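You operate a simulated robot arm through the tools that you are given. There is no shell and no other tool. Be economical: measure what you need, move in short steps, check, and stop when the job is done.

You run a simulated robot arm. Do the job below in one go: nothing can be reset, and whatever is moved stays where it is left.

JOB
Empty lane 2: key its head pallet to the exit, then call the last one to wait.
Fine: call with the lane knob and the go button.
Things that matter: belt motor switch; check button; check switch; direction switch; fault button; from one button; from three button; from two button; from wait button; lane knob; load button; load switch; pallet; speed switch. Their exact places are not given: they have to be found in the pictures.

The check looks at the end state, three seconds after you hand in, the way a careful person would. Anything else that was tipped, shoved, dropped, spilled or broken makes it a failure.

ROBOT AND FRAMES
A 7-joint arm with a two-finger parallel gripper on a trunk, on a base that drives. Base frame: it is fixed to the floor where the robot stands at the start and does not move with it; the origin is under the middle of the robot, x ahead of it, y to its left, z up; the surface under the hand at the start is at about z = 0.98. Units: m, rad, N and s.
Its first joint turns from -2.897 to 2.897 rad. Places, roughly: belt motor switch [-0.8, 1.1, 1]; check button [-0.8, 1.4, 0.9]; check switch [-0.8, 1.3, 1]; direction switch [0.4, -0.1, 1]; fault button [0.4, -0.3, 1]; from one button [0.7, 0.1, 1]; from three button [0.7, -0.1, 1]; from two button [0.7, 0, 1]; from wait button [0.7, -0.2, 1]; lane knob [0.4, 0, 1]; load button [-0.8, 3.3, 0.9]; load switch [-0.8, 3.2, 1]; pallet [-1, 0.5, 1]; speed switch [0.7, -0.3, 1]; stack button [-1.4, 2.5, 0.9]; stack switch [-1.4, 2.4, 1]. Payload 3.43 kg.
The tool frame sits at the grasp point between the pads (the TCP): z along the fingers, y along the line on which they close. The tips reach 0.034 m beyond it. Largest opening 0.128 m; finger width 0.024, thickness 0.012; the body of the gripper, 0.048 by 0.13 m, starts 0.096 m behind the TCP.
Orientation is that of the tool frame in the base frame, as [roll, pitch, yaw] about the fixed x, y, z axes, in that order (R = Rz(yaw) Ry(pitch) Rx(roll)). With the fingers straight down and closing along the base's y, the tool's x points along the base's -x, its y along +y and its z along -z.

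CONTROLS
- The arm moves only by the tool drive_tool. Its argument "series" is a list of rows, each a list of 7 numbers: the shift along the tool's x, y, z in m, then the turn, a rotation vector about the tool's x, y, z in rad, then the finger opening in m, from 0 to 0.128. In form: [[tx, ty, tz, wx, wy, wz, grip], ...]. A call has 1 to 10 rows; each row is the pose to reach, as a shift and turn from the pose commanded when the call began, along the tool's axes at that moment. Each row takes 0.2 s and may step no farther than 0.05 m and 0.15 rad from the row before; otherwise, or with a gripper value out of range, the whole call is refused. A pose out of reach is approached as far as the arm can. The call stops where the force on the tool passes 50 N (or 10 N more than at its start, if that is more) or the arm is blocked; 0.2 s more then pass. The fingers move at their own pace (about 0.153 m/s each) and stop on an object; they squeeze with about 42 N. The grip force told is the motor's: it shows also when the fingers shut on nothing. Time passes only in rows, and 0.2 s behind the last, so rows that repeat a pose let the fingers close. The reply holds the time, the measured pose of the TCP, the force on the tool along the base axes, the opening and the grip force, in the units named above and with some noise, with the torque about the TCP (base axes, N m) and any sound that the robot's microphone picked up.
- Cameras (640 x 400 px; columns grow to the right, rows downward): "scene" is now at [0.1699, 0.233, 1.3298]; the picture's right is [0.16, -0.99, -0.00], its down [-0.90, -0.15, -0.41] and it looks along [0.40, 0.07, -0.91] (base axes); focal length 214 px, centre (320, 200). "wrist" rides on the gripper at [0.076, -0.011, -0.16] in the tool frame; the picture's right is [0.15, 0.99, 0.00], its down [-0.88, 0.13, -0.46] and it looks along [-0.45, 0.07, 0.89] (tool axes); focal length 234 px, centre (320, 200).
- get_image(camera): a new picture of that camera. It takes no simulated time.
- drive_base(legs): drives the robot by 1 to 6 legs, each [ahead, turn to the left] in m and rad, along the robot's own axes; the way and the turn of a leg run together, so that a leg with both is an arc; at most 1.5 m and 3.142 rad a leg. The arm and the cameras ride along, it lands a little off, and it stops where it bumps. It gives what a move gives.
- turn_head(pan, tilt): turns the head with the scene camera to pan (to the left, within 2.094 rad either way) and tilt (down, from -0.506 to 1.204), counted from straight ahead of the robot. It gives what a move gives.
- locate(camera, pixels): for up to 12 pixels [column, row] of the newest picture of that camera ("zoom" is the newest enlarged one), the place [x, y, z] in the base frame of the surface seen there, good to about 0.003 m, but the place of the scene camera against the robot may be out by one fixed shift of up to 0.012 m in any direction. It takes no simulated time.
- enlarge(camera, box): a new picture of the part [left, top, right, bottom] of that camera's present view, enlarged. It takes no simulated time.
- close_job(): hands the job in; it is judged then, once.

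Go step by step. Measure first, check grasps and placings, and put right what went wrong. The budget is 80 turns and 60 pictures, counting those below and the enlarged ones. Unless the task says otherwise, let go and move clear before handing in, and close with one line.

The tools are called after "Emit:" as name(argument=value, ...) on one line, values as JSON. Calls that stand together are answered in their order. drive_tool: Moves the arm, as the interface text tells. Its arguments: {"type":"object","properties":{"series":{"type":"array"}},"required":["series"]} The other tools are called the same way: drive_base (legs) drives the base; turn_head (pan, tilt) turns the head that bears the scene camera; get_image (camera) takes a picture; locate (camera, pixels) gives the place of the surface under pixels of a picture; enlarge (camera, box) takes an enlarged picture of a part of a camera's view; close_job () hands the job in.

At the start:

```text
t: 0.0
position: [0.5776, 0.0472, 1.3154]
ee_rot: [3.142, -0.002, 3.139]
force: [0.4, 0.0, 0.2]
ft_torque: [0.01, -0.02, 0.0]
gripper_width: 0.128
gripper_force: 0.0
robot x, y, heading: [0.0032, -0.0033, -0.001]
head pan, tilt: [0.162, 1.138]
```

scene: 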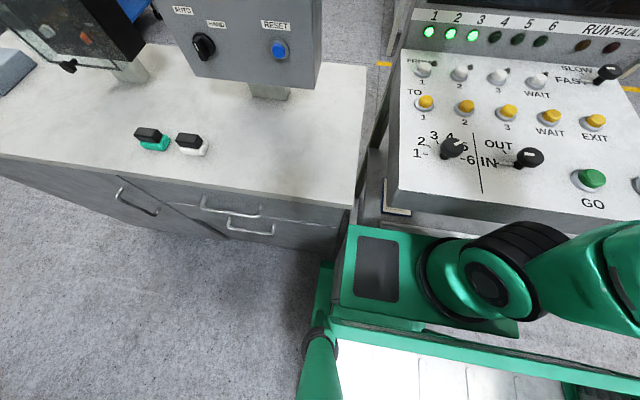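
wrist: 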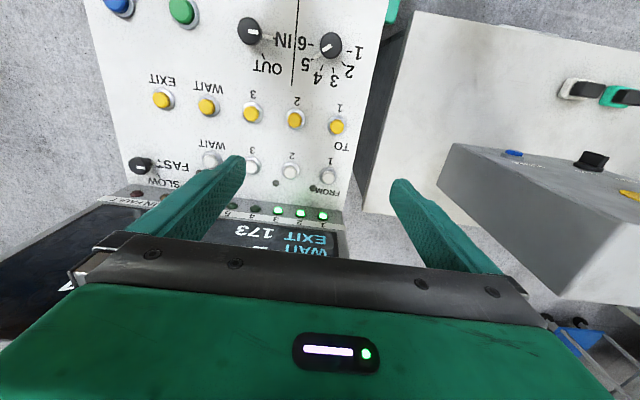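

The pictures show a console with FROM/TO keys, a lane knob, an IN/OUT switch and GO. I'll enlarge it and the display, and look at the rest of the site.

Emit:
enlarge(camera="scene", box=[380, 0, 640, 220])

Emit:
enlarge(camera="wrist", box=[90, 0, 390, 250])

Emit:
turn_head(pan=-0.2, tilt=0.6)

Emit:
get_image(camera="scene")

```text
1.82 times, centred on (510, 110) of scene
```

zoom: 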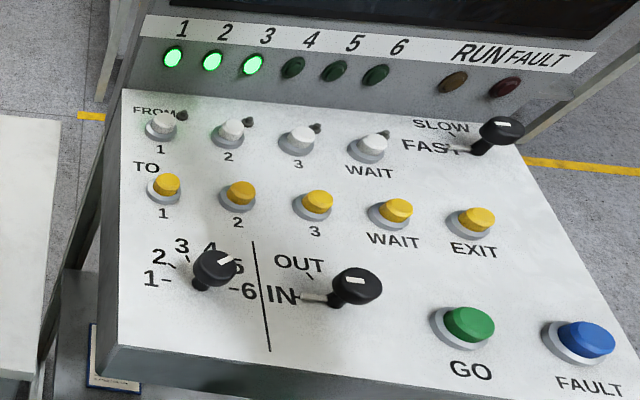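

```text
1.60 times, centred on (240, 125) of wrist
```

zoom: 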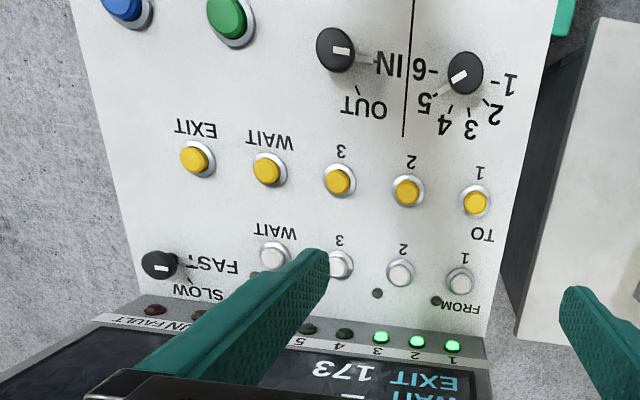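

```text
t: 1.0
position: [0.5607, 0.0466, 1.3234]
ee_rot: [3.141, 0.013, 3.138]
force: [-0.8, 0.3, -0.7]
ft_torque: [0.02, 0.04, 0.01]
gripper_width: 0.1283
gripper_force: 0.0
robot x, y, heading: [0.0029, 0.0016, -0.003]
head pan, tilt: [-0.201, 0.6]
```

```text
55 pictures are left
```

scene: 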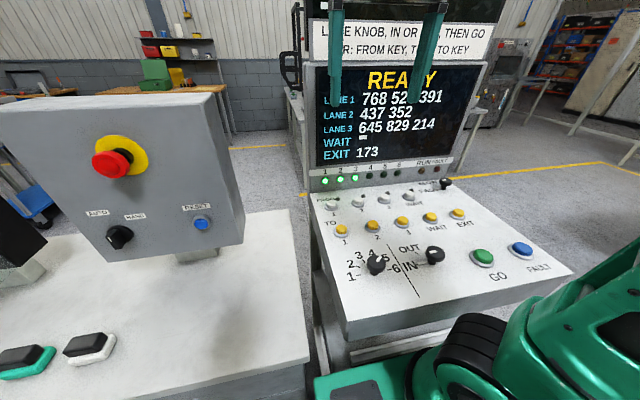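

The display reads READY, lane 2: 437 352, WAIT empty, EXIT 173, and the sign is partly hidden by the fingers. I'll look at the sign and the rest of the site.

Emit:
drive_tool(series=[[0.04, 0, 0, 0, 0, 0, 0.0], [0.08, 0.03, 0, 0, 0, 0, 0], [0.12, 0.07, 0, 0, 0, 0, 0], [0.14, 0.11, 0, 0, 0, 0, 0], [0.14, 0.15, 0, 0, 0, 0, 0]])

Emit:
enlarge(camera="scene", box=[300, 0, 500, 180])

Emit:
turn_head(pan=2.0, tilt=0.5)

Emit:
get_image(camera="scene")

```text
refused: row 3 steps farther than a row can; nothing moved
```

```text
2.22 times, centred on (400, 90) of scene
```

zoom: 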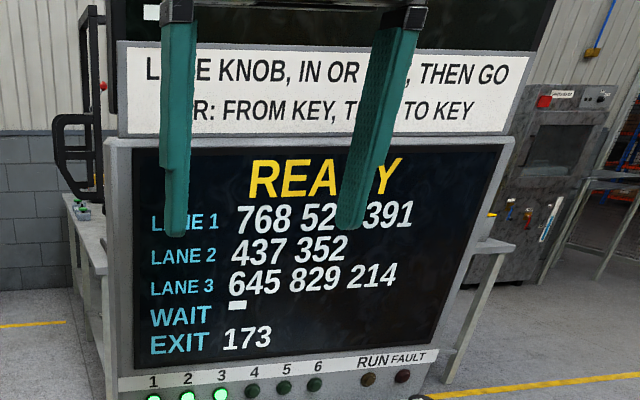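

```text
t: 3.0
position: [0.5618, 0.0467, 1.3222]
ee_rot: [-3.14, 0.013, 3.139]
force: [0.0, -0.9, -0.1]
ft_torque: [0.02, -0.03, 0.04]
gripper_width: 0.1279
gripper_force: 0.1
robot x, y, heading: [-0.0012, -0.0037, -0.0]
head pan, tilt: [2.0, 0.499]
```

```text
53 pictures are left
```

scene: 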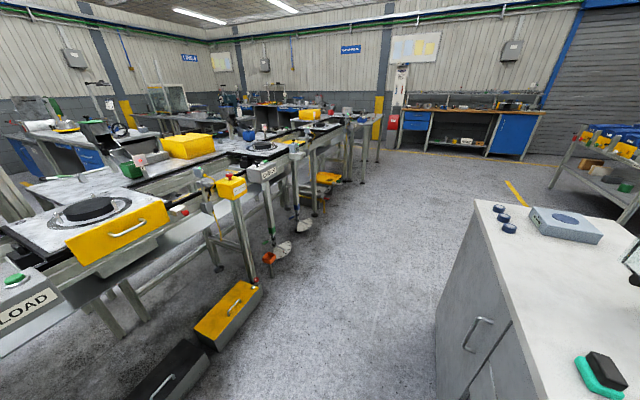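

The rest of the site is a separate assembly line, so the console is the thing to work. I'll turn the head back, move the hand aside, and measure the console.

Emit:
drive_tool(series=[[0.03, 0.03, 0, 0, 0, 0, 0.0], [0.06, 0.06, 0, 0, 0, 0, 0], [0.09, 0.09, 0, 0, 0, 0, 0], [0.12, 0.12, 0, 0, 0, 0, 0], [0.14, 0.16, 0, 0, 0, 0, 0], [0.14, 0.2, 0, 0, 0, 0, 0]])

Emit:
turn_head(pan=-0.45, tilt=0.95)

Emit:
get_image(camera="scene")

```text
t: 4.4
position: [0.4207, 0.2459, 1.3197]
ee_rot: [-3.141, 0.012, 3.141]
force: [-1.2, -0.8, 1.3]
ft_torque: [0.06, -0.03, 0.0]
gripper_width: 0.0001
gripper_force: 32.9
robot x, y, heading: [0.0028, -0.0013, -0.003]
head pan, tilt: [2.0, 0.499]
```

```text
t: 6.7
position: [0.421, 0.245, 1.3201]
ee_rot: [-3.141, 0.01, 3.139]
force: [-0.5, -0.2, 0.0]
ft_torque: [-0.02, 0.01, 0.02]
gripper_width: 0.0
gripper_force: 32.4
robot x, y, heading: [-0.0001, -0.0006, 0.0]
head pan, tilt: [-0.45, 0.949]
```

```text
52 pictures are left
```

scene: 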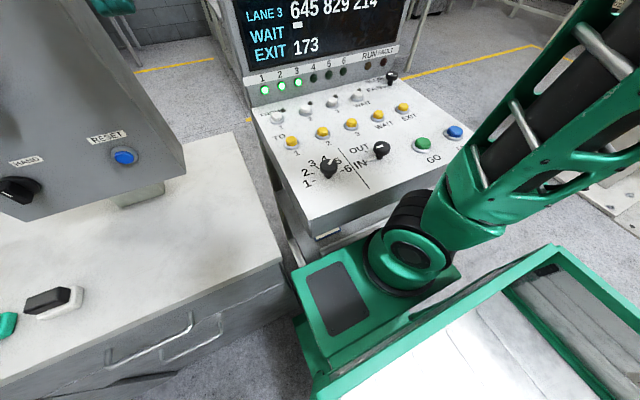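

Emit:
enlarge(camera="scene", box=[245, 60, 475, 210])

```text
2.67 times, centred on (360, 135) of scene
```

zoom: 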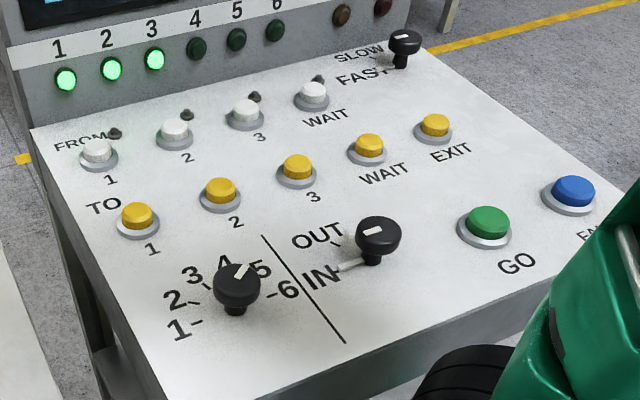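

The lane knob's mark points to about 5, and the direction switch points left to IN. Now I'll measure the control tops and the panel plane.

Emit:
locate(camera="zoom", pixels=[[175, 127], [434, 120], [488, 217], [236, 284], [376, 232], [170, 370], [330, 210], [480, 165], [372, 270], [404, 36], [60, 160], [234, 312]])

Emit:
locate(camera="zoom", pixels=[[97, 148], [247, 106], [220, 185], [368, 140], [340, 350], [90, 260], [300, 140], [410, 95], [540, 165], [400, 300], [239, 271], [371, 230]])

```text
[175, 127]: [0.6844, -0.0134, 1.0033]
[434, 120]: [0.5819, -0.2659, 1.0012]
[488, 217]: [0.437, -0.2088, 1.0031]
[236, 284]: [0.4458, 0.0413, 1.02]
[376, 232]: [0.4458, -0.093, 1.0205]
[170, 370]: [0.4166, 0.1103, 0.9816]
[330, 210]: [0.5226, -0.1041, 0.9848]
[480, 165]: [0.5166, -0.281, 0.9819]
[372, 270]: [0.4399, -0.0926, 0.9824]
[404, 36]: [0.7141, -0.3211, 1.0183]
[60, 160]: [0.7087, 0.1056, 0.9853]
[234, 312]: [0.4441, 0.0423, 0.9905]
```

```text
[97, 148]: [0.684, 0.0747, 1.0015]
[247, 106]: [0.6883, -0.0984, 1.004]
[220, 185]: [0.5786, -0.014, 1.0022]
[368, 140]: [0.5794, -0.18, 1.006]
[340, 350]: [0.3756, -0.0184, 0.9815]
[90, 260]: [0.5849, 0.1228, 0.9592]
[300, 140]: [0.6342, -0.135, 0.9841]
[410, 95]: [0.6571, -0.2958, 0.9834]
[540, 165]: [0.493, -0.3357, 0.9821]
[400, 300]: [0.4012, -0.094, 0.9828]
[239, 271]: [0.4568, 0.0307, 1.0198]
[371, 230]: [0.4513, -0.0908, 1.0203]
```

The panel is flat at z≈0.982, with button tops ≈1.003 and knob tops ≈1.020. I'll move above it and check positions with the wrist camera, since the scene camera may be offset.

Emit:
drive_tool(series=[[-0.022, -0.032, 0.015, 0, 0, 0, 0], [-0.044, -0.064, 0.03, 0, 0, 0, 0], [-0.066, -0.096, 0.045, 0, 0, 0, 0], [-0.088, -0.128, 0.06, 0, 0, 0, 0], [-0.11, -0.16, 0.075, 0, 0, 0, 0], [-0.132, -0.192, 0.09, 0, 0, 0, 0], [-0.154, -0.224, 0.105, 0, 0, 0, 0], [-0.18, -0.258, 0.12, 0, 0, 0, 0]])

Emit:
get_image(camera="wrist")

```text
t: 8.5
position: [0.6014, -0.0115, 1.2022]
ee_rot: [-3.141, 0.012, -3.141]
force: [-0.4, 1.1, 0.8]
ft_torque: [-0.02, -0.02, 0.01]
gripper_width: 0.0001
gripper_force: 33.2
robot x, y, heading: [-0.0032, -0.0038, 0.001]
head pan, tilt: [-0.45, 0.949]
```

```text
50 pictures are left
```

wrist: 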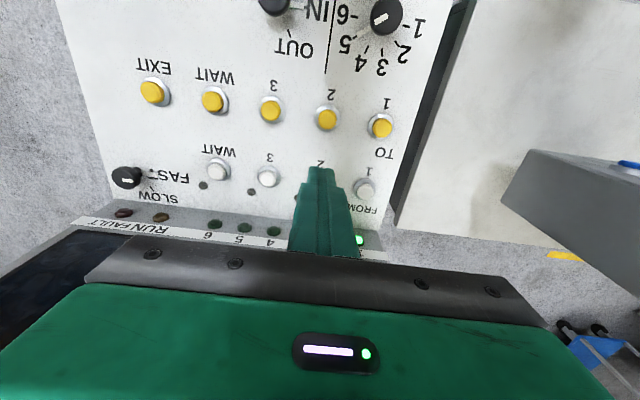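

Emit:
locate(camera="wrist", pixels=[[366, 186], [267, 176], [218, 168], [326, 118], [213, 97], [152, 90], [385, 17], [127, 174]])

```text
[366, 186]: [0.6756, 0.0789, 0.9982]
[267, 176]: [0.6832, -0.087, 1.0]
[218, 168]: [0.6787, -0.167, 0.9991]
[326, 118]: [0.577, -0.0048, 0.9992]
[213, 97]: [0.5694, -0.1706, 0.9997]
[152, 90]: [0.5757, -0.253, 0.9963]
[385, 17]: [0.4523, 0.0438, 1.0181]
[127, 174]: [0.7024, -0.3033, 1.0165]
```

Wrist readings put FROM 2 at about (0.679, -0.004) and EXIT at about (0.576, -0.255), with tops at 1.000. The scene camera is off by about (+0.005, -0.010, +0.003). I'll check clearance to the display before descending.

Emit:
locate(camera="zoom", pixels=[[100, 10], [60, 45], [70, 100], [150, 85], [200, 15]])

Emit:
locate(camera="scene", pixels=[[300, 45], [270, 70], [330, 8], [360, 50]])

Emit:
drive_tool(series=[[-0.04, 0.004, 0.02, 0, 0, 0, 0], [-0.078, 0.008, 0.04, 0, 0, 0, 0], [-0.078, 0.008, 0.08, 0, 0, 0, 0]])

Emit:
get_image(camera="scene")

```text
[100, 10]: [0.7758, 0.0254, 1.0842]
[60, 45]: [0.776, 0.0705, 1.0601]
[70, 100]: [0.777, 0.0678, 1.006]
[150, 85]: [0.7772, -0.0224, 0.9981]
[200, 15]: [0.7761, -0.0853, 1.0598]
```

```text
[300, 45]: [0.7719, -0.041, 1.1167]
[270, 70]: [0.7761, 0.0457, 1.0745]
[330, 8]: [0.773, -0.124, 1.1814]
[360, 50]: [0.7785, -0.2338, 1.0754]
```

```text
t: 9.3
position: [0.682, -0.0027, 1.1212]
ee_rot: [3.141, 0.013, 3.139]
force: [0.0, -0.2, -0.8]
ft_torque: [-0.03, -0.03, 0.01]
gripper_width: 0.0
gripper_force: 33.2
robot x, y, heading: [0.0018, -0.0015, -0.002]
head pan, tilt: [-0.45, 0.949]
```

```text
49 pictures are left
```

scene: 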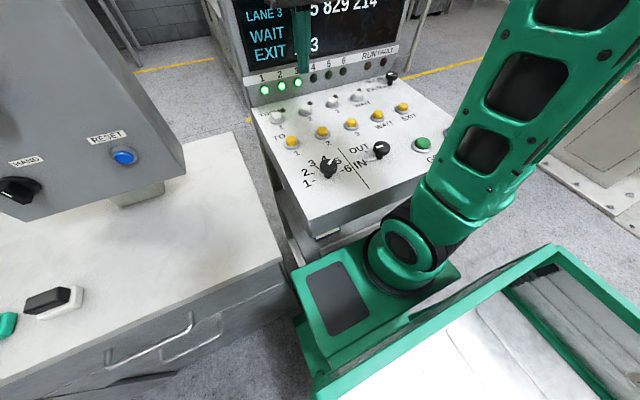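

The display face is at x≈0.77, so the body has clearance. I'll lower to just above FROM 2 and check alignment.

Emit:
drive_tool(series=[[0, 0, 0.04, 0, 0, 0, 0], [0, 0, 0.072, 0, 0, 0, 0]])

Emit:
enlarge(camera="scene", box=[245, 60, 475, 210])

Emit:
enlarge(camera="wrist", box=[200, 100, 440, 250])

```text
t: 9.9
position: [0.6837, -0.0045, 1.0524]
ee_rot: [-3.141, 0.013, 3.141]
force: [-0.5, 0.6, -0.1]
ft_torque: [0.01, -0.05, 0.0]
gripper_width: 0.0
gripper_force: 33.3
robot x, y, heading: [0.0004, -0.0044, 0.001]
head pan, tilt: [-0.45, 0.949]
```

```text
2.67 times, centred on (360, 135) of scene
```

zoom: 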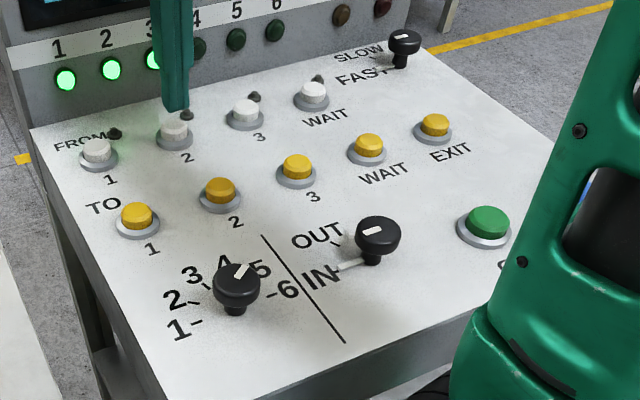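

```text
2.67 times, centred on (320, 175) of wrist
```

zoom: 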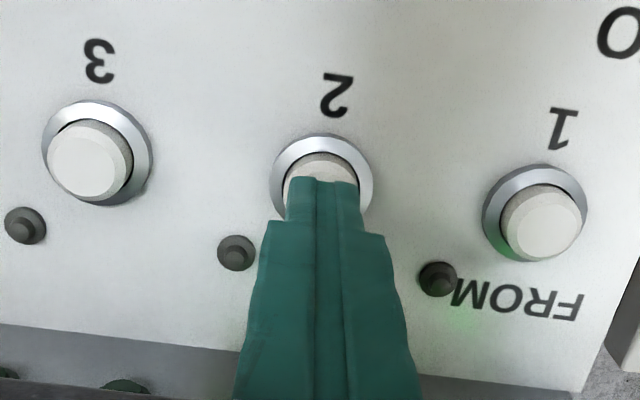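

The tip lines up with FROM 2 in y. I'll press gently in small steps and come back up.

Emit:
drive_tool(series=[[0.003, 0, 0.012, 0, 0, 0, 0], [0.003, 0, 0.018, 0, 0, 0, 0], [0.003, 0, 0.022, 0, 0, 0, 0], [0.003, 0, 0.025, 0, 0, 0, 0]])

Emit:
get_image(camera="scene")

```text
t: 10.9
position: [0.681, -0.0039, 1.0269]
ee_rot: [-3.141, 0.013, 3.139]
force: [-3.3, -2.4, 6.3]
ft_torque: [-0.05, 0.13, -0.03]
gripper_width: 0.0
gripper_force: 32.6
robot x, y, heading: [-0.002, -0.0024, 0.001]
head pan, tilt: [-0.45, 0.949]
heard: click
```

```text
46 pictures are left
```

scene: 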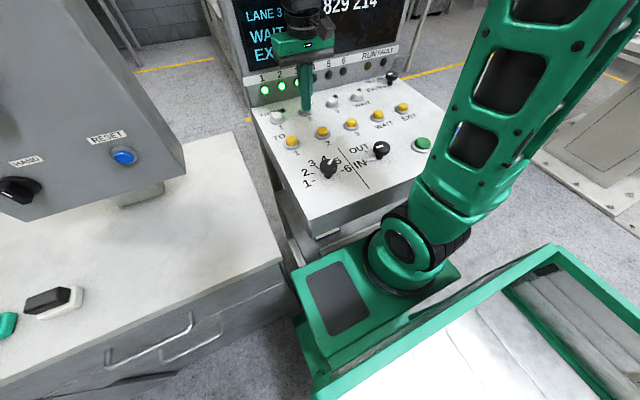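

I heard a click and 6 N, so FROM 2 was pressed. Next I lift, move above EXIT and check.

Emit:
drive_tool(series=[[0, 0, -0.045, 0, 0, 0, 0], [0.017, -0.042, -0.055, 0, 0, 0, 0], [0.035, -0.084, -0.055, 0, 0, 0, 0], [0.052, -0.126, -0.055, 0, 0, 0, 0], [0.07, -0.168, -0.055, 0, 0, 0, 0], [0.087, -0.21, -0.055, 0, 0, 0, 0], [0.104, -0.251, -0.055, 0, 0, 0, 0], [0.104, -0.251, -0.025, 0, 0, 0, 0]])

Emit:
get_image(camera="wrist")

Emit:
get_image(camera="scene")

```text
t: 12.7
position: [0.5762, -0.2554, 1.0509]
ee_rot: [-3.141, 0.011, 3.14]
force: [0.6, -1.1, 1.0]
ft_torque: [-0.02, -0.02, 0.04]
gripper_width: 0.0
gripper_force: 32.9
robot x, y, heading: [-0.0008, -0.0031, -0.006]
head pan, tilt: [-0.45, 0.949]
```

```text
45 pictures are left
```

wrist: 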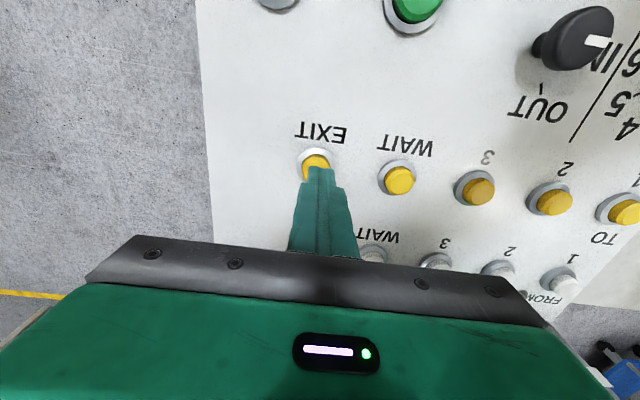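

```text
44 pictures are left
```

scene: 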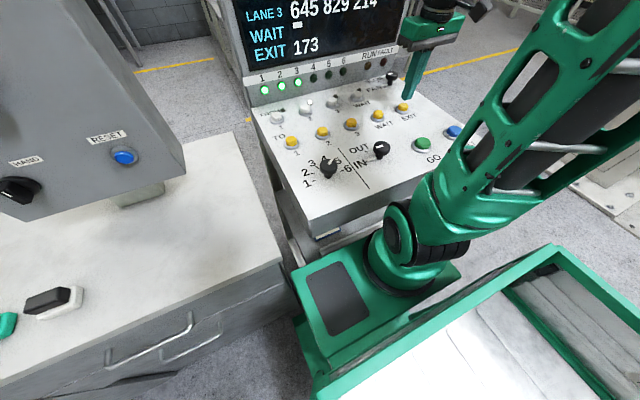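

The tip is over EXIT. I'll enlarge to check whether the FROM 2 lamp is lit before pressing.

Emit:
enlarge(camera="scene", box=[245, 60, 475, 210])

```text
2.67 times, centred on (360, 135) of scene
```

zoom: 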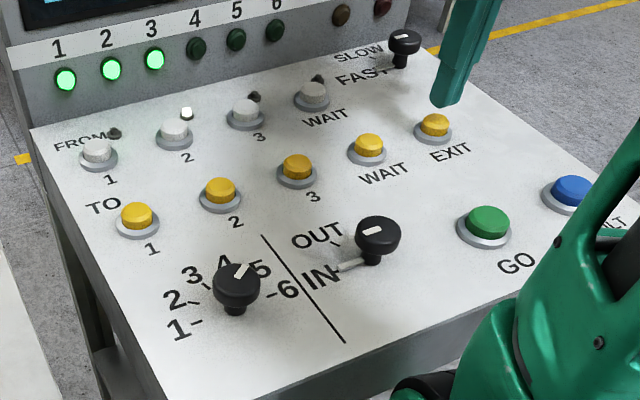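

The lamp by FROM 2 is lit at zoom (187,113), so it is armed. I'll press EXIT.

Emit:
drive_tool(series=[[0.001, -0.002, 0.012, 0, 0, 0, 0], [0.001, -0.002, 0.018, 0, 0, 0, 0], [0.001, -0.002, 0.022, 0, 0, 0, 0], [0.001, -0.002, 0.025, 0, 0, 0, 0], [0.001, -0.002, 0.0, 0, 0, 0, 0], [0.001, -0.002, -0.04, 0, 0, 0, 0]])

Emit:
get_image(camera="scene")

```text
t: 14.1
position: [0.5723, -0.2566, 1.0913]
ee_rot: [-3.141, 0.013, 3.14]
force: [0.7, -0.1, -0.5]
ft_torque: [0.05, 0.02, 0.01]
gripper_width: 0.0
gripper_force: 32.8
robot x, y, heading: [-0.0001, -0.0043, -0.002]
head pan, tilt: [-0.45, 0.949]
heard: click
```

```text
42 pictures are left
```

scene: 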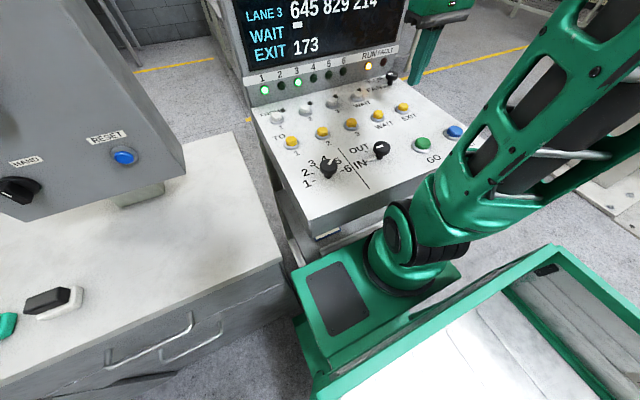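

I heard a click; RUN is lit (368,66) and lane 2's lamp is off, so the pallet is on its way. Meanwhile I'll move above the lane knob with the fingers open.

Emit:
drive_tool(series=[[0.016, 0.038, -0.02, 0, 0, 0, 0], [0.032, 0.076, -0.03, 0, 0, 0, 0], [0.048, 0.114, -0.03, 0, 0, 0, 0], [0.064, 0.152, -0.03, 0, 0, 0, 0], [0.08, 0.19, -0.03, 0, 0, 0, 0], [0.096, 0.228, -0.03, 0, 0, 0, 0.03], [0.112, 0.266, -0.03, 0, 0, 0, 0.07], [0.128, 0.305, -0.03, 0, 0, 0, 0.07], [0.128, 0.305, -0.03, 0, 0, 0, 0.07]])

Emit:
get_image(camera="wrist")

Emit:
turn_head(pan=-0.35, tilt=0.75)

Emit:
get_image(camera="scene")

```text
t: 16.1
position: [0.4458, 0.0495, 1.1209]
ee_rot: [3.14, 0.012, 3.141]
force: [0.2, 0.5, 0.2]
ft_torque: [0.0, 0.02, 0.02]
gripper_width: 0.0703
gripper_force: 0.0
robot x, y, heading: [0.0028, -0.0004, 0.002]
head pan, tilt: [-0.45, 0.949]
```

```text
41 pictures are left
```

wrist: 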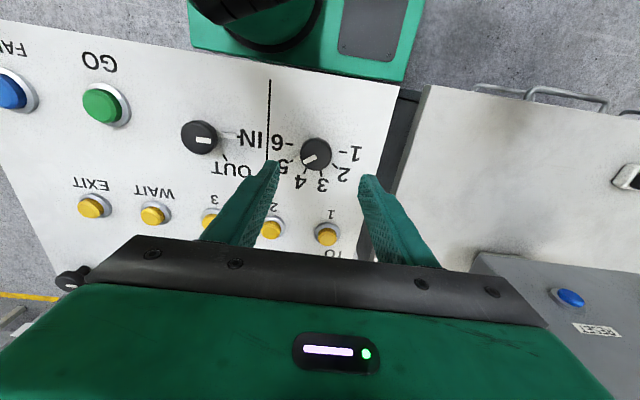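

```text
t: 16.8
position: [0.4452, 0.0499, 1.1197]
ee_rot: [3.14, 0.013, 3.14]
force: [1.1, 0.6, 0.0]
ft_torque: [-0.02, -0.01, -0.04]
gripper_width: 0.0701
gripper_force: 0.1
robot x, y, heading: [-0.0002, -0.0004, 0.0]
head pan, tilt: [-0.351, 0.75]
```

```text
40 pictures are left
```

scene: 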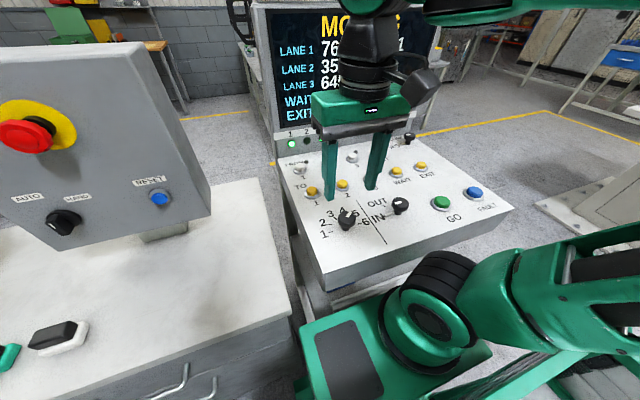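

The display says MOVING and lane 2 now lists only 352. I'll look closely at the knobs.

Emit:
enlarge(camera="wrist", box=[170, 90, 390, 230])

Emit:
locate(camera="wrist", pixels=[[316, 153], [331, 153], [301, 150], [316, 139], [316, 165], [199, 136], [184, 136], [214, 134], [103, 103], [346, 152]])

```text
2.86 times, centred on (280, 160) of wrist
```

zoom: 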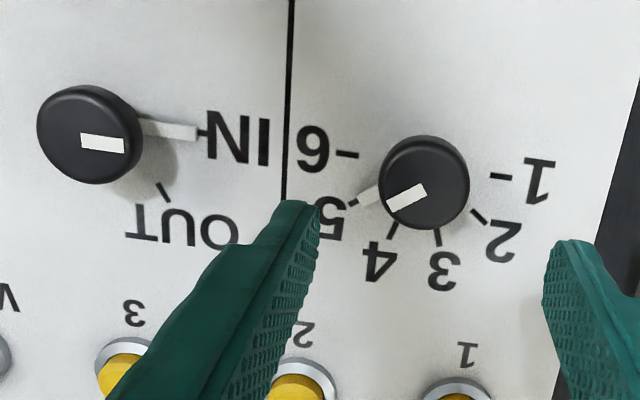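

```text
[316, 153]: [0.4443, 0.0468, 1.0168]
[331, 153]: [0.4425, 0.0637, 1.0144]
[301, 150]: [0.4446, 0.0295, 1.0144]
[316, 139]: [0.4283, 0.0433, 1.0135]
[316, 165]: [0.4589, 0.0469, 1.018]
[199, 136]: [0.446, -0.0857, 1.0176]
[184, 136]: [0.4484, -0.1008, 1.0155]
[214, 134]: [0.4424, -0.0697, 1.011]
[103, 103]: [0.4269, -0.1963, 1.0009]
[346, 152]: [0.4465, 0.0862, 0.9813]
```

I'll measure the tick marks to work out the angles.

Emit:
locate(camera="zoom", pixels=[[164, 192], [203, 132], [498, 176], [480, 216], [438, 237], [393, 230], [354, 203], [347, 155], [190, 130], [368, 195]])

Emit:
enlarge(camera="scene", box=[240, 0, 460, 160])

```text
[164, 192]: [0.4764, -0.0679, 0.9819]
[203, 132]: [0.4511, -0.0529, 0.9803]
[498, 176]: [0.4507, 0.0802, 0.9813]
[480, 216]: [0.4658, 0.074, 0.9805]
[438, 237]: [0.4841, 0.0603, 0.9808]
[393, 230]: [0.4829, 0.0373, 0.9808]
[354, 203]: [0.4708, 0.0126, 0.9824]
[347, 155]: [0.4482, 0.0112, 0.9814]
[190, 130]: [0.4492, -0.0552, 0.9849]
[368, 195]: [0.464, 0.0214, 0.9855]
```

```text
2.50 times, centred on (350, 80) of scene
```

zoom: 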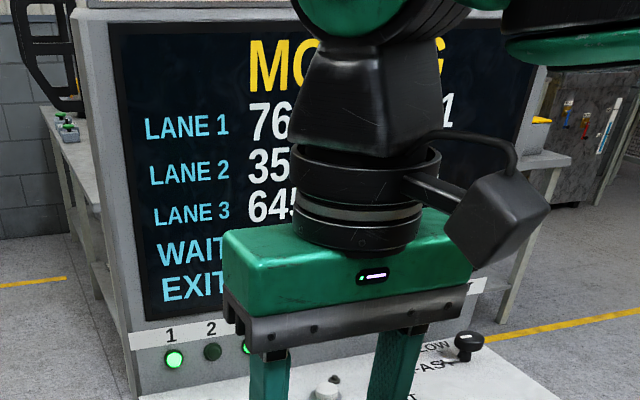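

The axes are: lane knob ≈(0.446, 0.046) in 36° steps, now at 5, so it needs 108° CCW. The direction switch needs about 60° CW to reach OUT. I'll pre-rotate the hand 54° CW and lower it around the lane knob.

Emit:
drive_tool(series=[[0, -0.0035, 0, 0, 0, 0.135, 0.06], [0, -0.0035, 0, 0, 0, 0.27, 0.06], [0, -0.0035, 0, 0, 0, 0.405, 0.06], [0, -0.0035, 0, 0, 0, 0.54, 0.06], [0, -0.0035, 0, 0, 0, 0.675, 0.06], [0, -0.0035, 0, 0, 0, 0.81, 0.06], [0, -0.0035, 0, 0, 0, 0.945, 0.06], [0, -0.0035, 0.04, 0, 0, 0.945, 0.06]])

Emit:
get_image(camera="wrist")

Emit:
get_image(camera="scene")

```text
t: 18.6
position: [0.4457, 0.0439, 1.0786]
ee_rot: [3.133, 0.006, 2.194]
force: [-0.1, 0.9, 0.0]
ft_torque: [-0.01, -0.02, 0.02]
gripper_width: 0.0601
gripper_force: 0.1
robot x, y, heading: [-0.002, 0.0002, -0.0]
head pan, tilt: [-0.351, 0.75]
```

```text
37 pictures are left
```

wrist: 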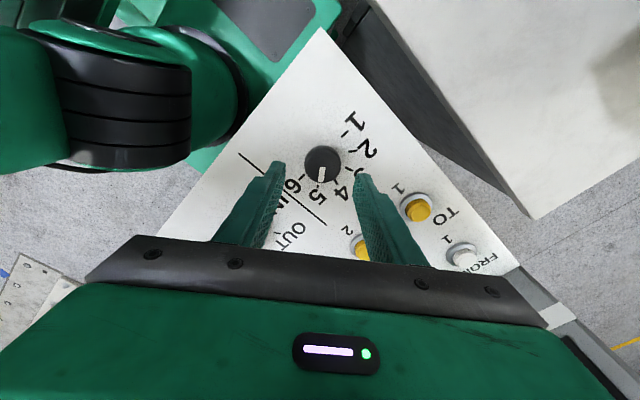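

```text
36 pictures are left
```

scene: 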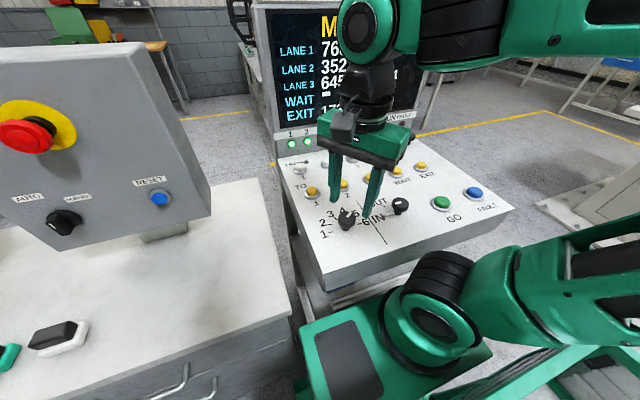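

The knob sits between the fingers. I'll lower so the tips are at z≈1.003, then close.

Emit:
drive_tool(series=[[0, 0, 0.025, 0, 0, 0, 0.06], [0, 0, 0.042, 0, 0, 0, 0.06], [0, 0, 0.042, 0, 0, 0, 0.03], [0, 0, 0.042, 0, 0, 0, 0.02], [0, 0, 0.042, 0, 0, 0, 0.02]])

Emit:
get_image(camera="wrist")

```text
t: 19.8
position: [0.4487, 0.0463, 1.0383]
ee_rot: [3.13, 0.008, 2.197]
force: [30.4, 19.6, -6.6]
ft_torque: [0.71, -0.87, 0.01]
gripper_width: 0.0376
gripper_force: 44.9
robot x, y, heading: [-0.0002, -0.0007, 0.001]
head pan, tilt: [-0.351, 0.75]
```

```text
35 pictures are left
```

wrist: 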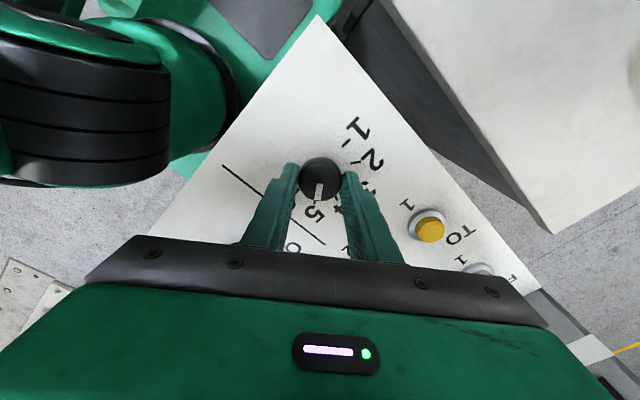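

The knob is gripped at 0.0376, with about 36 N of side load because the hand sits off-centre along its +y. I'll ease the hand over to relax that.

Emit:
drive_tool(series=[[0, 0.002, 0.0, 0, 0, 0, 0.02], [0, 0.004, 0.0, 0, 0, 0, 0.02]])

```text
t: 20.4
position: [0.4487, 0.0456, 1.0378]
ee_rot: [3.133, 0.007, 2.195]
force: [4.3, -1.0, 20.3]
ft_torque: [-0.24, -0.29, 0.0]
gripper_width: 0.0375
gripper_force: 45.0
robot x, y, heading: [0.0015, -0.0012, -0.001]
head pan, tilt: [-0.351, 0.75]
```

The side load is gone. I'll turn CCW by 54°, which is half of what's needed.

Emit:
drive_tool(series=[[0, 0, 0, 0, 0, -0.135, 0.02], [0, 0, 0, 0, 0, -0.27, 0.02], [0, 0, 0, 0, 0, -0.405, 0.02], [0, 0, 0, 0, 0, -0.54, 0.02], [0, 0, 0, 0, 0, -0.675, 0.02], [0, 0, 0, 0, 0, -0.81, 0.02], [0, 0, 0, 0, 0, -0.945, 0.02]])

Emit:
get_image(camera="wrist")

```text
t: 22.0
position: [0.4482, 0.0462, 1.037]
ee_rot: [-3.139, 0.01, -3.139]
force: [-29.2, -3.1, 21.9]
ft_torque: [-0.04, 0.93, -0.01]
gripper_width: 0.0375
gripper_force: 45.0
robot x, y, heading: [0.0007, -0.0063, 0.002]
head pan, tilt: [-0.351, 0.75]
```

```text
34 pictures are left
```

wrist: 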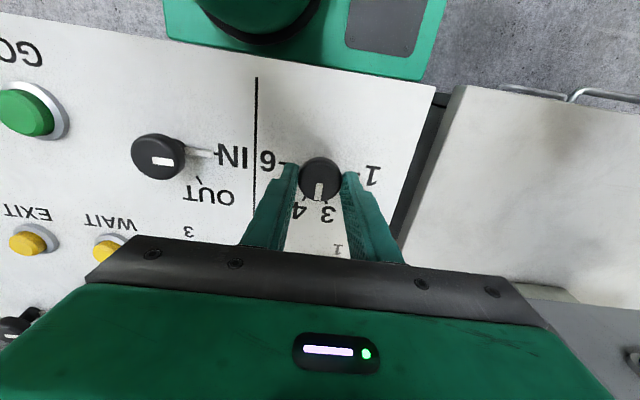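

The knob turned with the hand and the mark now points between 3 and 4. I'll do the second half, easing the x load.

Emit:
drive_tool(series=[[0.003, 0, 0, 0, 0, 0, 0.02], [0.003, 0, 0, 0, 0, -0.135, 0.02], [0.003, 0, 0, 0, 0, -0.27, 0.02], [0.003, 0, 0, 0, 0, -0.405, 0.02], [0.003, 0, 0, 0, 0, -0.54, 0.02], [0.003, 0, 0, 0, 0, -0.675, 0.02], [0.003, 0, 0, 0, 0, -0.81, 0.02], [0.003, 0, 0, 0, 0, -0.945, 0.02]])

Emit:
get_image(camera="wrist")

Emit:
enlarge(camera="scene", box=[250, 0, 480, 260])

```text
t: 23.8
position: [0.4494, 0.0457, 1.0379]
ee_rot: [-3.133, 0.008, -2.199]
force: [28.6, -30.7, -12.2]
ft_torque: [-0.51, -1.23, -0.02]
gripper_width: 0.0374
gripper_force: 45.3
robot x, y, heading: [0.0006, -0.0053, -0.001]
head pan, tilt: [-0.351, 0.75]
```

```text
33 pictures are left
```

wrist: 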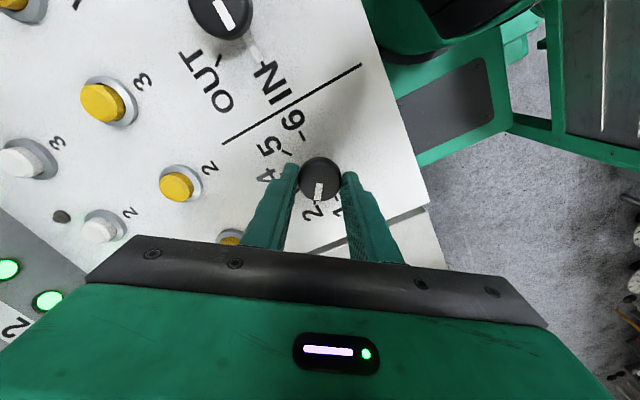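

```text
1.54 times, centred on (365, 130) of scene
```

zoom: 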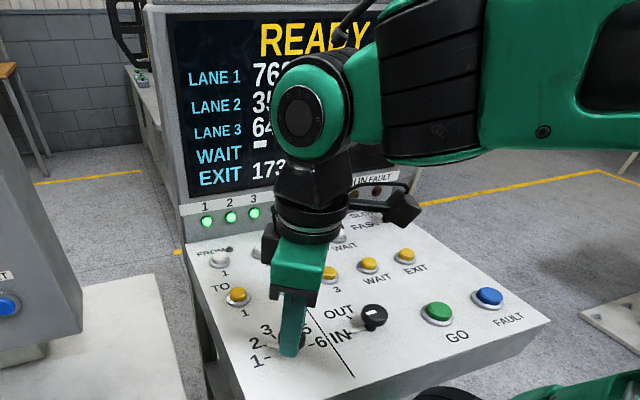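

The mark points at 2 and the display is READY. I'll relax the side load, open and rise.

Emit:
drive_tool(series=[[0, -0.004, 0, 0, 0, 0, 0.02], [0, -0.004, 0, 0, 0, 0, 0.06], [0, -0.004, 0, 0, 0, 0, 0.07], [0, -0.004, -0.04, 0, 0, 0, 0.07], [0, -0.004, -0.08, 0, 0, 0, 0.07]])

Emit:
get_image(camera="wrist")

```text
t: 25.0
position: [0.4497, 0.0441, 1.1174]
ee_rot: [-3.133, 0.004, -2.197]
force: [0.2, 0.2, 0.0]
ft_torque: [0.01, 0.01, 0.0]
gripper_width: 0.0702
gripper_force: 0.1
robot x, y, heading: [0.0021, 0.0004, -0.004]
head pan, tilt: [-0.351, 0.75]
```

```text
31 pictures are left
```

wrist: 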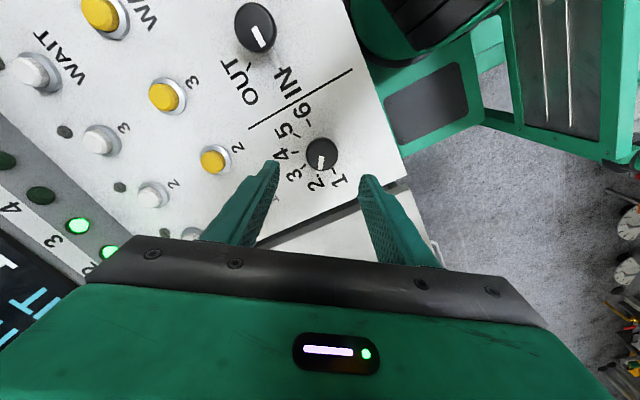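

Lane knob done. Now I'll move above the direction switch at about (0.450, -0.086), keeping this yaw.

Emit:
drive_tool(series=[[0.035, -0.0255, 0, 0, 0, 0, 0.07], [0.07, -0.051, 0, 0, 0, 0, 0.07], [0.105, -0.0764, 0, 0, 0, 0, 0.07], [0.105, -0.0764, 0.03, 0, 0, 0, 0.07]])

Emit:
get_image(camera="wrist")

Emit:
enlarge(camera="scene", box=[270, 120, 480, 260])

```text
t: 26.0
position: [0.4491, -0.0848, 1.0857]
ee_rot: [-3.132, 0.007, -2.197]
force: [1.1, 0.0, -0.7]
ft_torque: [0.0, -0.01, -0.01]
gripper_width: 0.0699
gripper_force: 0.1
robot x, y, heading: [-0.0003, -0.0002, -0.0]
head pan, tilt: [-0.351, 0.75]
```

```text
30 pictures are left
```

wrist: 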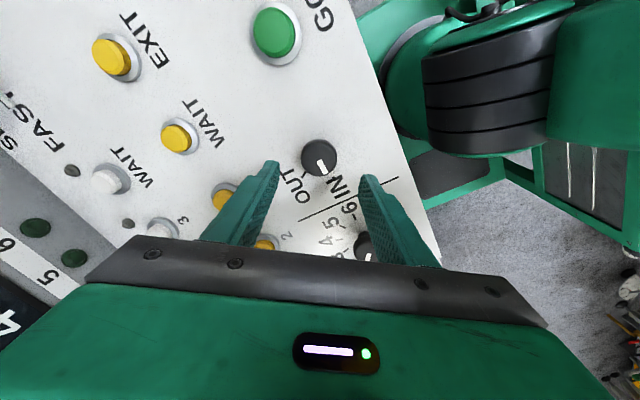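

```text
2.86 times, centred on (375, 190) of scene
```

zoom: 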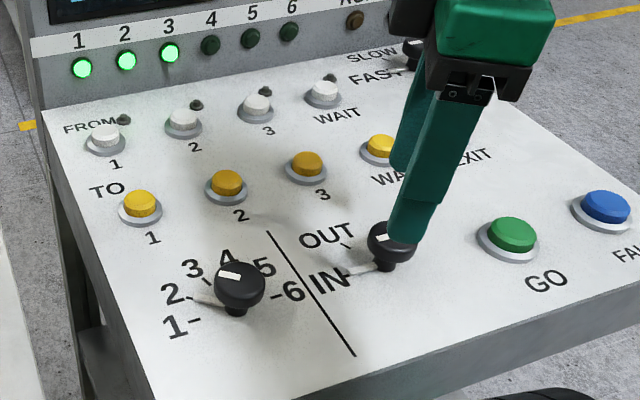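

The lane knob's pointer lines up with the 2 tick at zoom (180,295). The direction knob is between the fingers, so I'll lower and grip it.

Emit:
drive_tool(series=[[0, 0, 0.025, 0, 0, 0, 0.065], [0, 0, 0.048, 0, 0, 0, 0.06], [0, 0, 0.048, 0, 0, 0, 0.03], [0, 0, 0.048, 0, 0, 0, 0.02], [0, 0, 0.048, 0, 0, 0, 0.02]])

```text
t: 27.2
position: [0.4515, -0.0848, 1.0384]
ee_rot: [-3.131, 0.008, -2.199]
force: [11.1, -12.8, 0.1]
ft_torque: [-0.5, -0.72, -0.06]
gripper_width: 0.0377
gripper_force: 45.0
robot x, y, heading: [0.0022, -0.0056, -0.001]
head pan, tilt: [-0.351, 0.75]
```

Gripped at 0.0377 with a small load. I'll turn it 60° CW to OUT.

Emit:
drive_tool(series=[[0, -0.001, 0, 0, 0, 0.131, 0.02], [0, -0.001, 0, 0, 0, 0.262, 0.02], [0, -0.001, 0, 0, 0, 0.393, 0.02], [0, -0.001, 0, 0, 0, 0.524, 0.02], [0, -0.001, 0, 0, 0, 0.655, 0.02], [0, -0.001, 0, 0, 0, 0.786, 0.02], [0, -0.001, 0, 0, 0, 0.917, 0.02], [0, -0.001, 0, 0, 0, 1.05, 0.02]])

Emit:
get_image(camera="wrist")

```text
t: 28.5
position: [0.4409, -0.0905, 1.0468]
ee_rot: [-3.134, 0.036, -2.923]
force: [15.4, -59.2, 11.1]
ft_torque: [-2.29, -0.4, -0.41]
gripper_width: 0.0352
gripper_force: 45.3
robot x, y, heading: [0.0016, 0.0016, 0.002]
head pan, tilt: [-0.351, 0.75]
stopped in row 6: the force on the tool passed its limit at 52 N (the readings are from after the stop); the commanded pose is now the measured one
```

```text
28 pictures are left
```

wrist: 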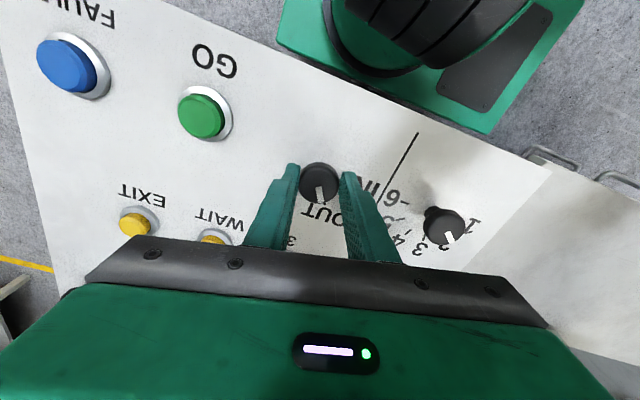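

The motion stopped after about 42° at 59 N, probably at the switch's own stop. I'll release, rise and look.

Emit:
drive_tool(series=[[0, 0, 0, 0, 0, 0, 0.05], [0, 0, 0, 0, 0, 0, 0.07], [0, 0, -0.04, 0, 0, 0, 0.07], [0, 0, -0.08, 0, 0, 0, 0.07]])

Emit:
enlarge(camera="wrist", box=[200, 80, 480, 255])

Emit:
enlarge(camera="scene", box=[270, 120, 480, 260])

```text
t: 29.5
position: [0.4371, -0.0877, 1.1242]
ee_rot: [-3.135, 0.03, -2.911]
force: [-0.1, -0.1, 0.1]
ft_torque: [0.02, 0.0, 0.01]
gripper_width: 0.0698
gripper_force: 0.1
robot x, y, heading: [0.0021, 0.0023, -0.003]
head pan, tilt: [-0.351, 0.75]
```

```text
2.29 times, centred on (340, 168) of wrist
```

zoom: 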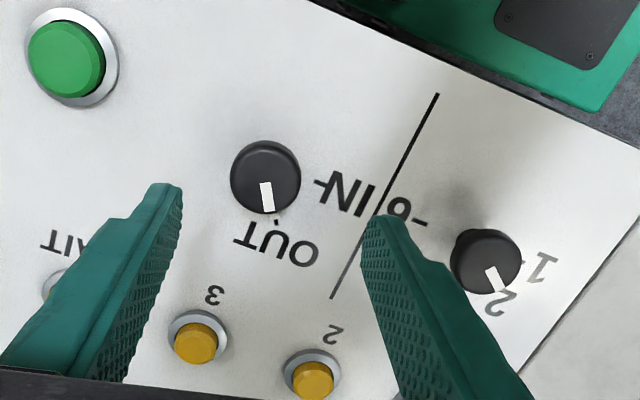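

```text
2.86 times, centred on (375, 190) of scene
```

zoom: 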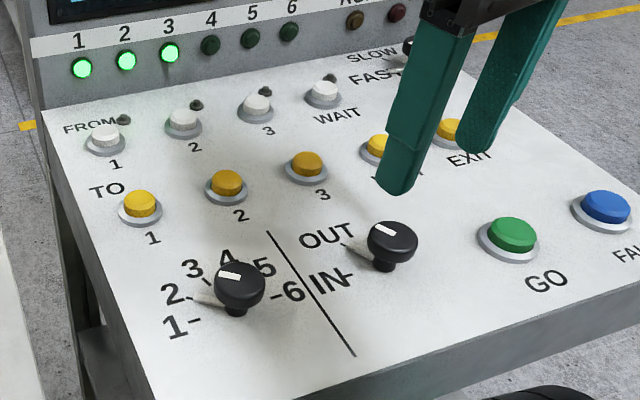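

The pointer is now at OUT and lane stays at 2. Next I'll close the fingers and move above GO at about (0.430, -0.198).

Emit:
drive_tool(series=[[0.011, -0.035, 0, 0, 0, 0, 0], [0.022, -0.07, 0, 0, 0, 0, 0], [0.032, -0.1055, 0, 0, 0, 0, 0], [0.032, -0.1055, 0.04, 0, 0, 0, 0], [0.032, -0.1055, 0.065, 0, 0, 0, 0]])

Emit:
enlarge(camera="wrist", box=[200, 80, 440, 240])

Emit:
get_image(camera="scene")

```text
t: 30.7
position: [0.431, -0.196, 1.0594]
ee_rot: [-3.136, 0.029, -2.912]
force: [-0.2, -0.5, -1.0]
ft_torque: [0.02, 0.01, -0.03]
gripper_width: 0.0001
gripper_force: 32.8
robot x, y, heading: [0.0007, -0.0054, -0.002]
head pan, tilt: [-0.351, 0.75]
```

```text
2.50 times, centred on (320, 160) of wrist
```

zoom: 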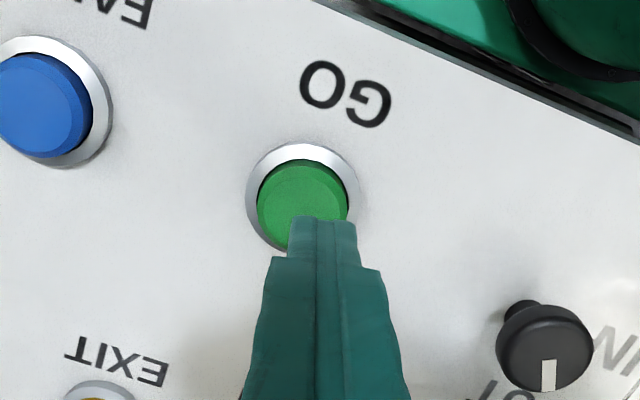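

```text
24 pictures are left
```

scene: 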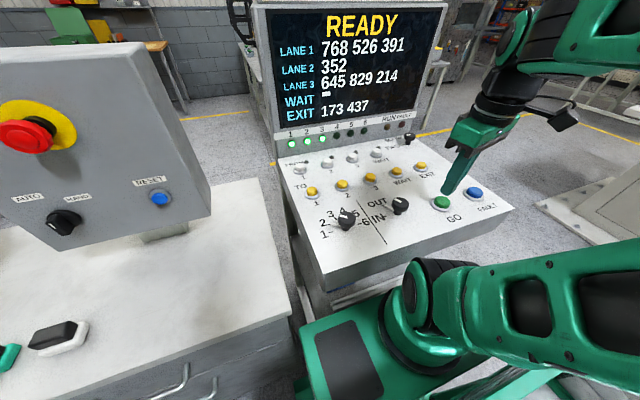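

READY, EXIT shows 173 437, and the tip is over GO. I'll press it with a small left shift.

Emit:
drive_tool(series=[[0.002, -0.004, 0.018, 0, 0, 0, 0], [0.002, -0.004, 0.026, 0, 0, 0, 0], [0.002, -0.004, 0.03, 0, 0, 0, 0], [0.002, -0.004, 0.034, 0, 0, 0, 0], [0.002, -0.004, 0.0, 0, 0, 0, 0], [0.002, -0.004, -0.04, 0, 0, 0, 0]])

Emit:
get_image(camera="scene")

```text
t: 32.1
position: [0.4287, -0.2005, 1.0991]
ee_rot: [-3.135, 0.028, -2.911]
force: [-0.2, -0.1, -0.4]
ft_torque: [0.03, 0.0, -0.01]
gripper_width: 0.0
gripper_force: 33.3
robot x, y, heading: [-0.0006, -0.0032, -0.001]
head pan, tilt: [-0.351, 0.75]
heard: click
```

```text
23 pictures are left
```

scene: 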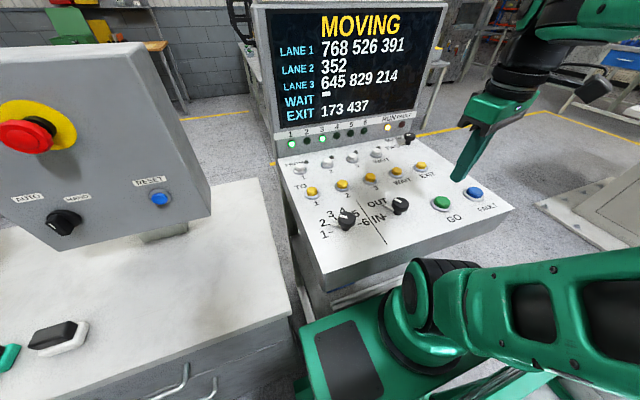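

MOVING and RUN are lit, and lane 2's lamp is off. I'll move clear and wait for the move to finish.

Emit:
drive_tool(series=[[0, 0, -0.04, 0, 0, 0, 0], [0, 0, -0.08, 0, 0, 0, 0], [0, 0, -0.12, 0, 0, 0, 0], [0, 0, -0.15, 0, 0, 0, 0], [0, 0, -0.15, 0, 0, 0, 0], [0, 0, -0.15, 0, 0, 0, 0], [0, 0, -0.15, 0, 0, 0, 0], [0, 0, -0.15, 0, 0, 0, 0], [0, 0, -0.15, 0, 0, 0, 0], [0, 0, -0.15, 0, 0, 0, 0]])

Emit:
drive_tool(series=[[0, 0, 0, 0, 0, 0, 0], [0, 0, 0, 0, 0, 0, 0], [0, 0, 0, 0, 0, 0, 0], [0, 0, 0, 0, 0, 0, 0], [0, 0, 0, 0, 0, 0, 0], [0, 0, 0, 0, 0, 0, 0], [0, 0, 0, 0, 0, 0, 0], [0, 0, 0, 0, 0, 0, 0], [0, 0, 0, 0, 0, 0, 0], [0, 0, 0, 0, 0, 0, 0]])

Emit:
drive_tool(series=[[0, 0, 0, 0, 0, 0, 0], [0, 0, 0, 0, 0, 0, 0], [0, 0, 0, 0, 0, 0, 0], [0, 0, 0, 0, 0, 0, 0], [0, 0, 0, 0, 0, 0, 0], [0, 0, 0, 0, 0, 0, 0], [0, 0, 0, 0, 0, 0, 0], [0, 0, 0, 0, 0, 0, 0], [0, 0, 0, 0, 0, 0, 0], [0, 0, 0, 0, 0, 0, 0]])

Emit:
get_image(camera="scene")

```text
t: 34.3
position: [0.4263, -0.2003, 1.2492]
ee_rot: [-3.134, 0.027, -2.91]
force: [0.0, 0.5, 0.0]
ft_torque: [0.06, -0.02, -0.02]
gripper_width: 0.0003
gripper_force: 32.5
robot x, y, heading: [-0.0034, -0.0007, 0.006]
head pan, tilt: [-0.351, 0.75]
```

```text
t: 36.5
position: [0.4266, -0.2007, 1.2504]
ee_rot: [-3.134, 0.029, -2.91]
force: [-0.5, -0.1, 0.2]
ft_torque: [-0.05, 0.02, 0.0]
gripper_width: 0.0002
gripper_force: 33.2
robot x, y, heading: [0.0011, -0.0042, -0.0]
head pan, tilt: [-0.351, 0.75]
```

```text
t: 38.7
position: [0.4253, -0.2012, 1.249]
ee_rot: [-3.134, 0.028, -2.913]
force: [-0.7, -0.3, -0.5]
ft_torque: [-0.01, 0.02, -0.01]
gripper_width: 0.0
gripper_force: 33.3
robot x, y, heading: [0.0013, -0.0005, -0.0]
head pan, tilt: [-0.351, 0.75]
```

```text
22 pictures are left
```

scene: 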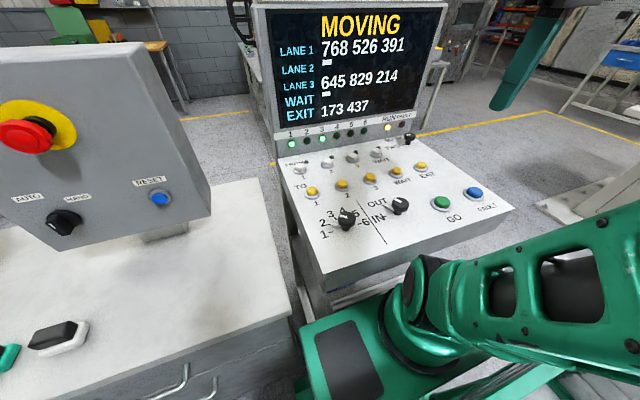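

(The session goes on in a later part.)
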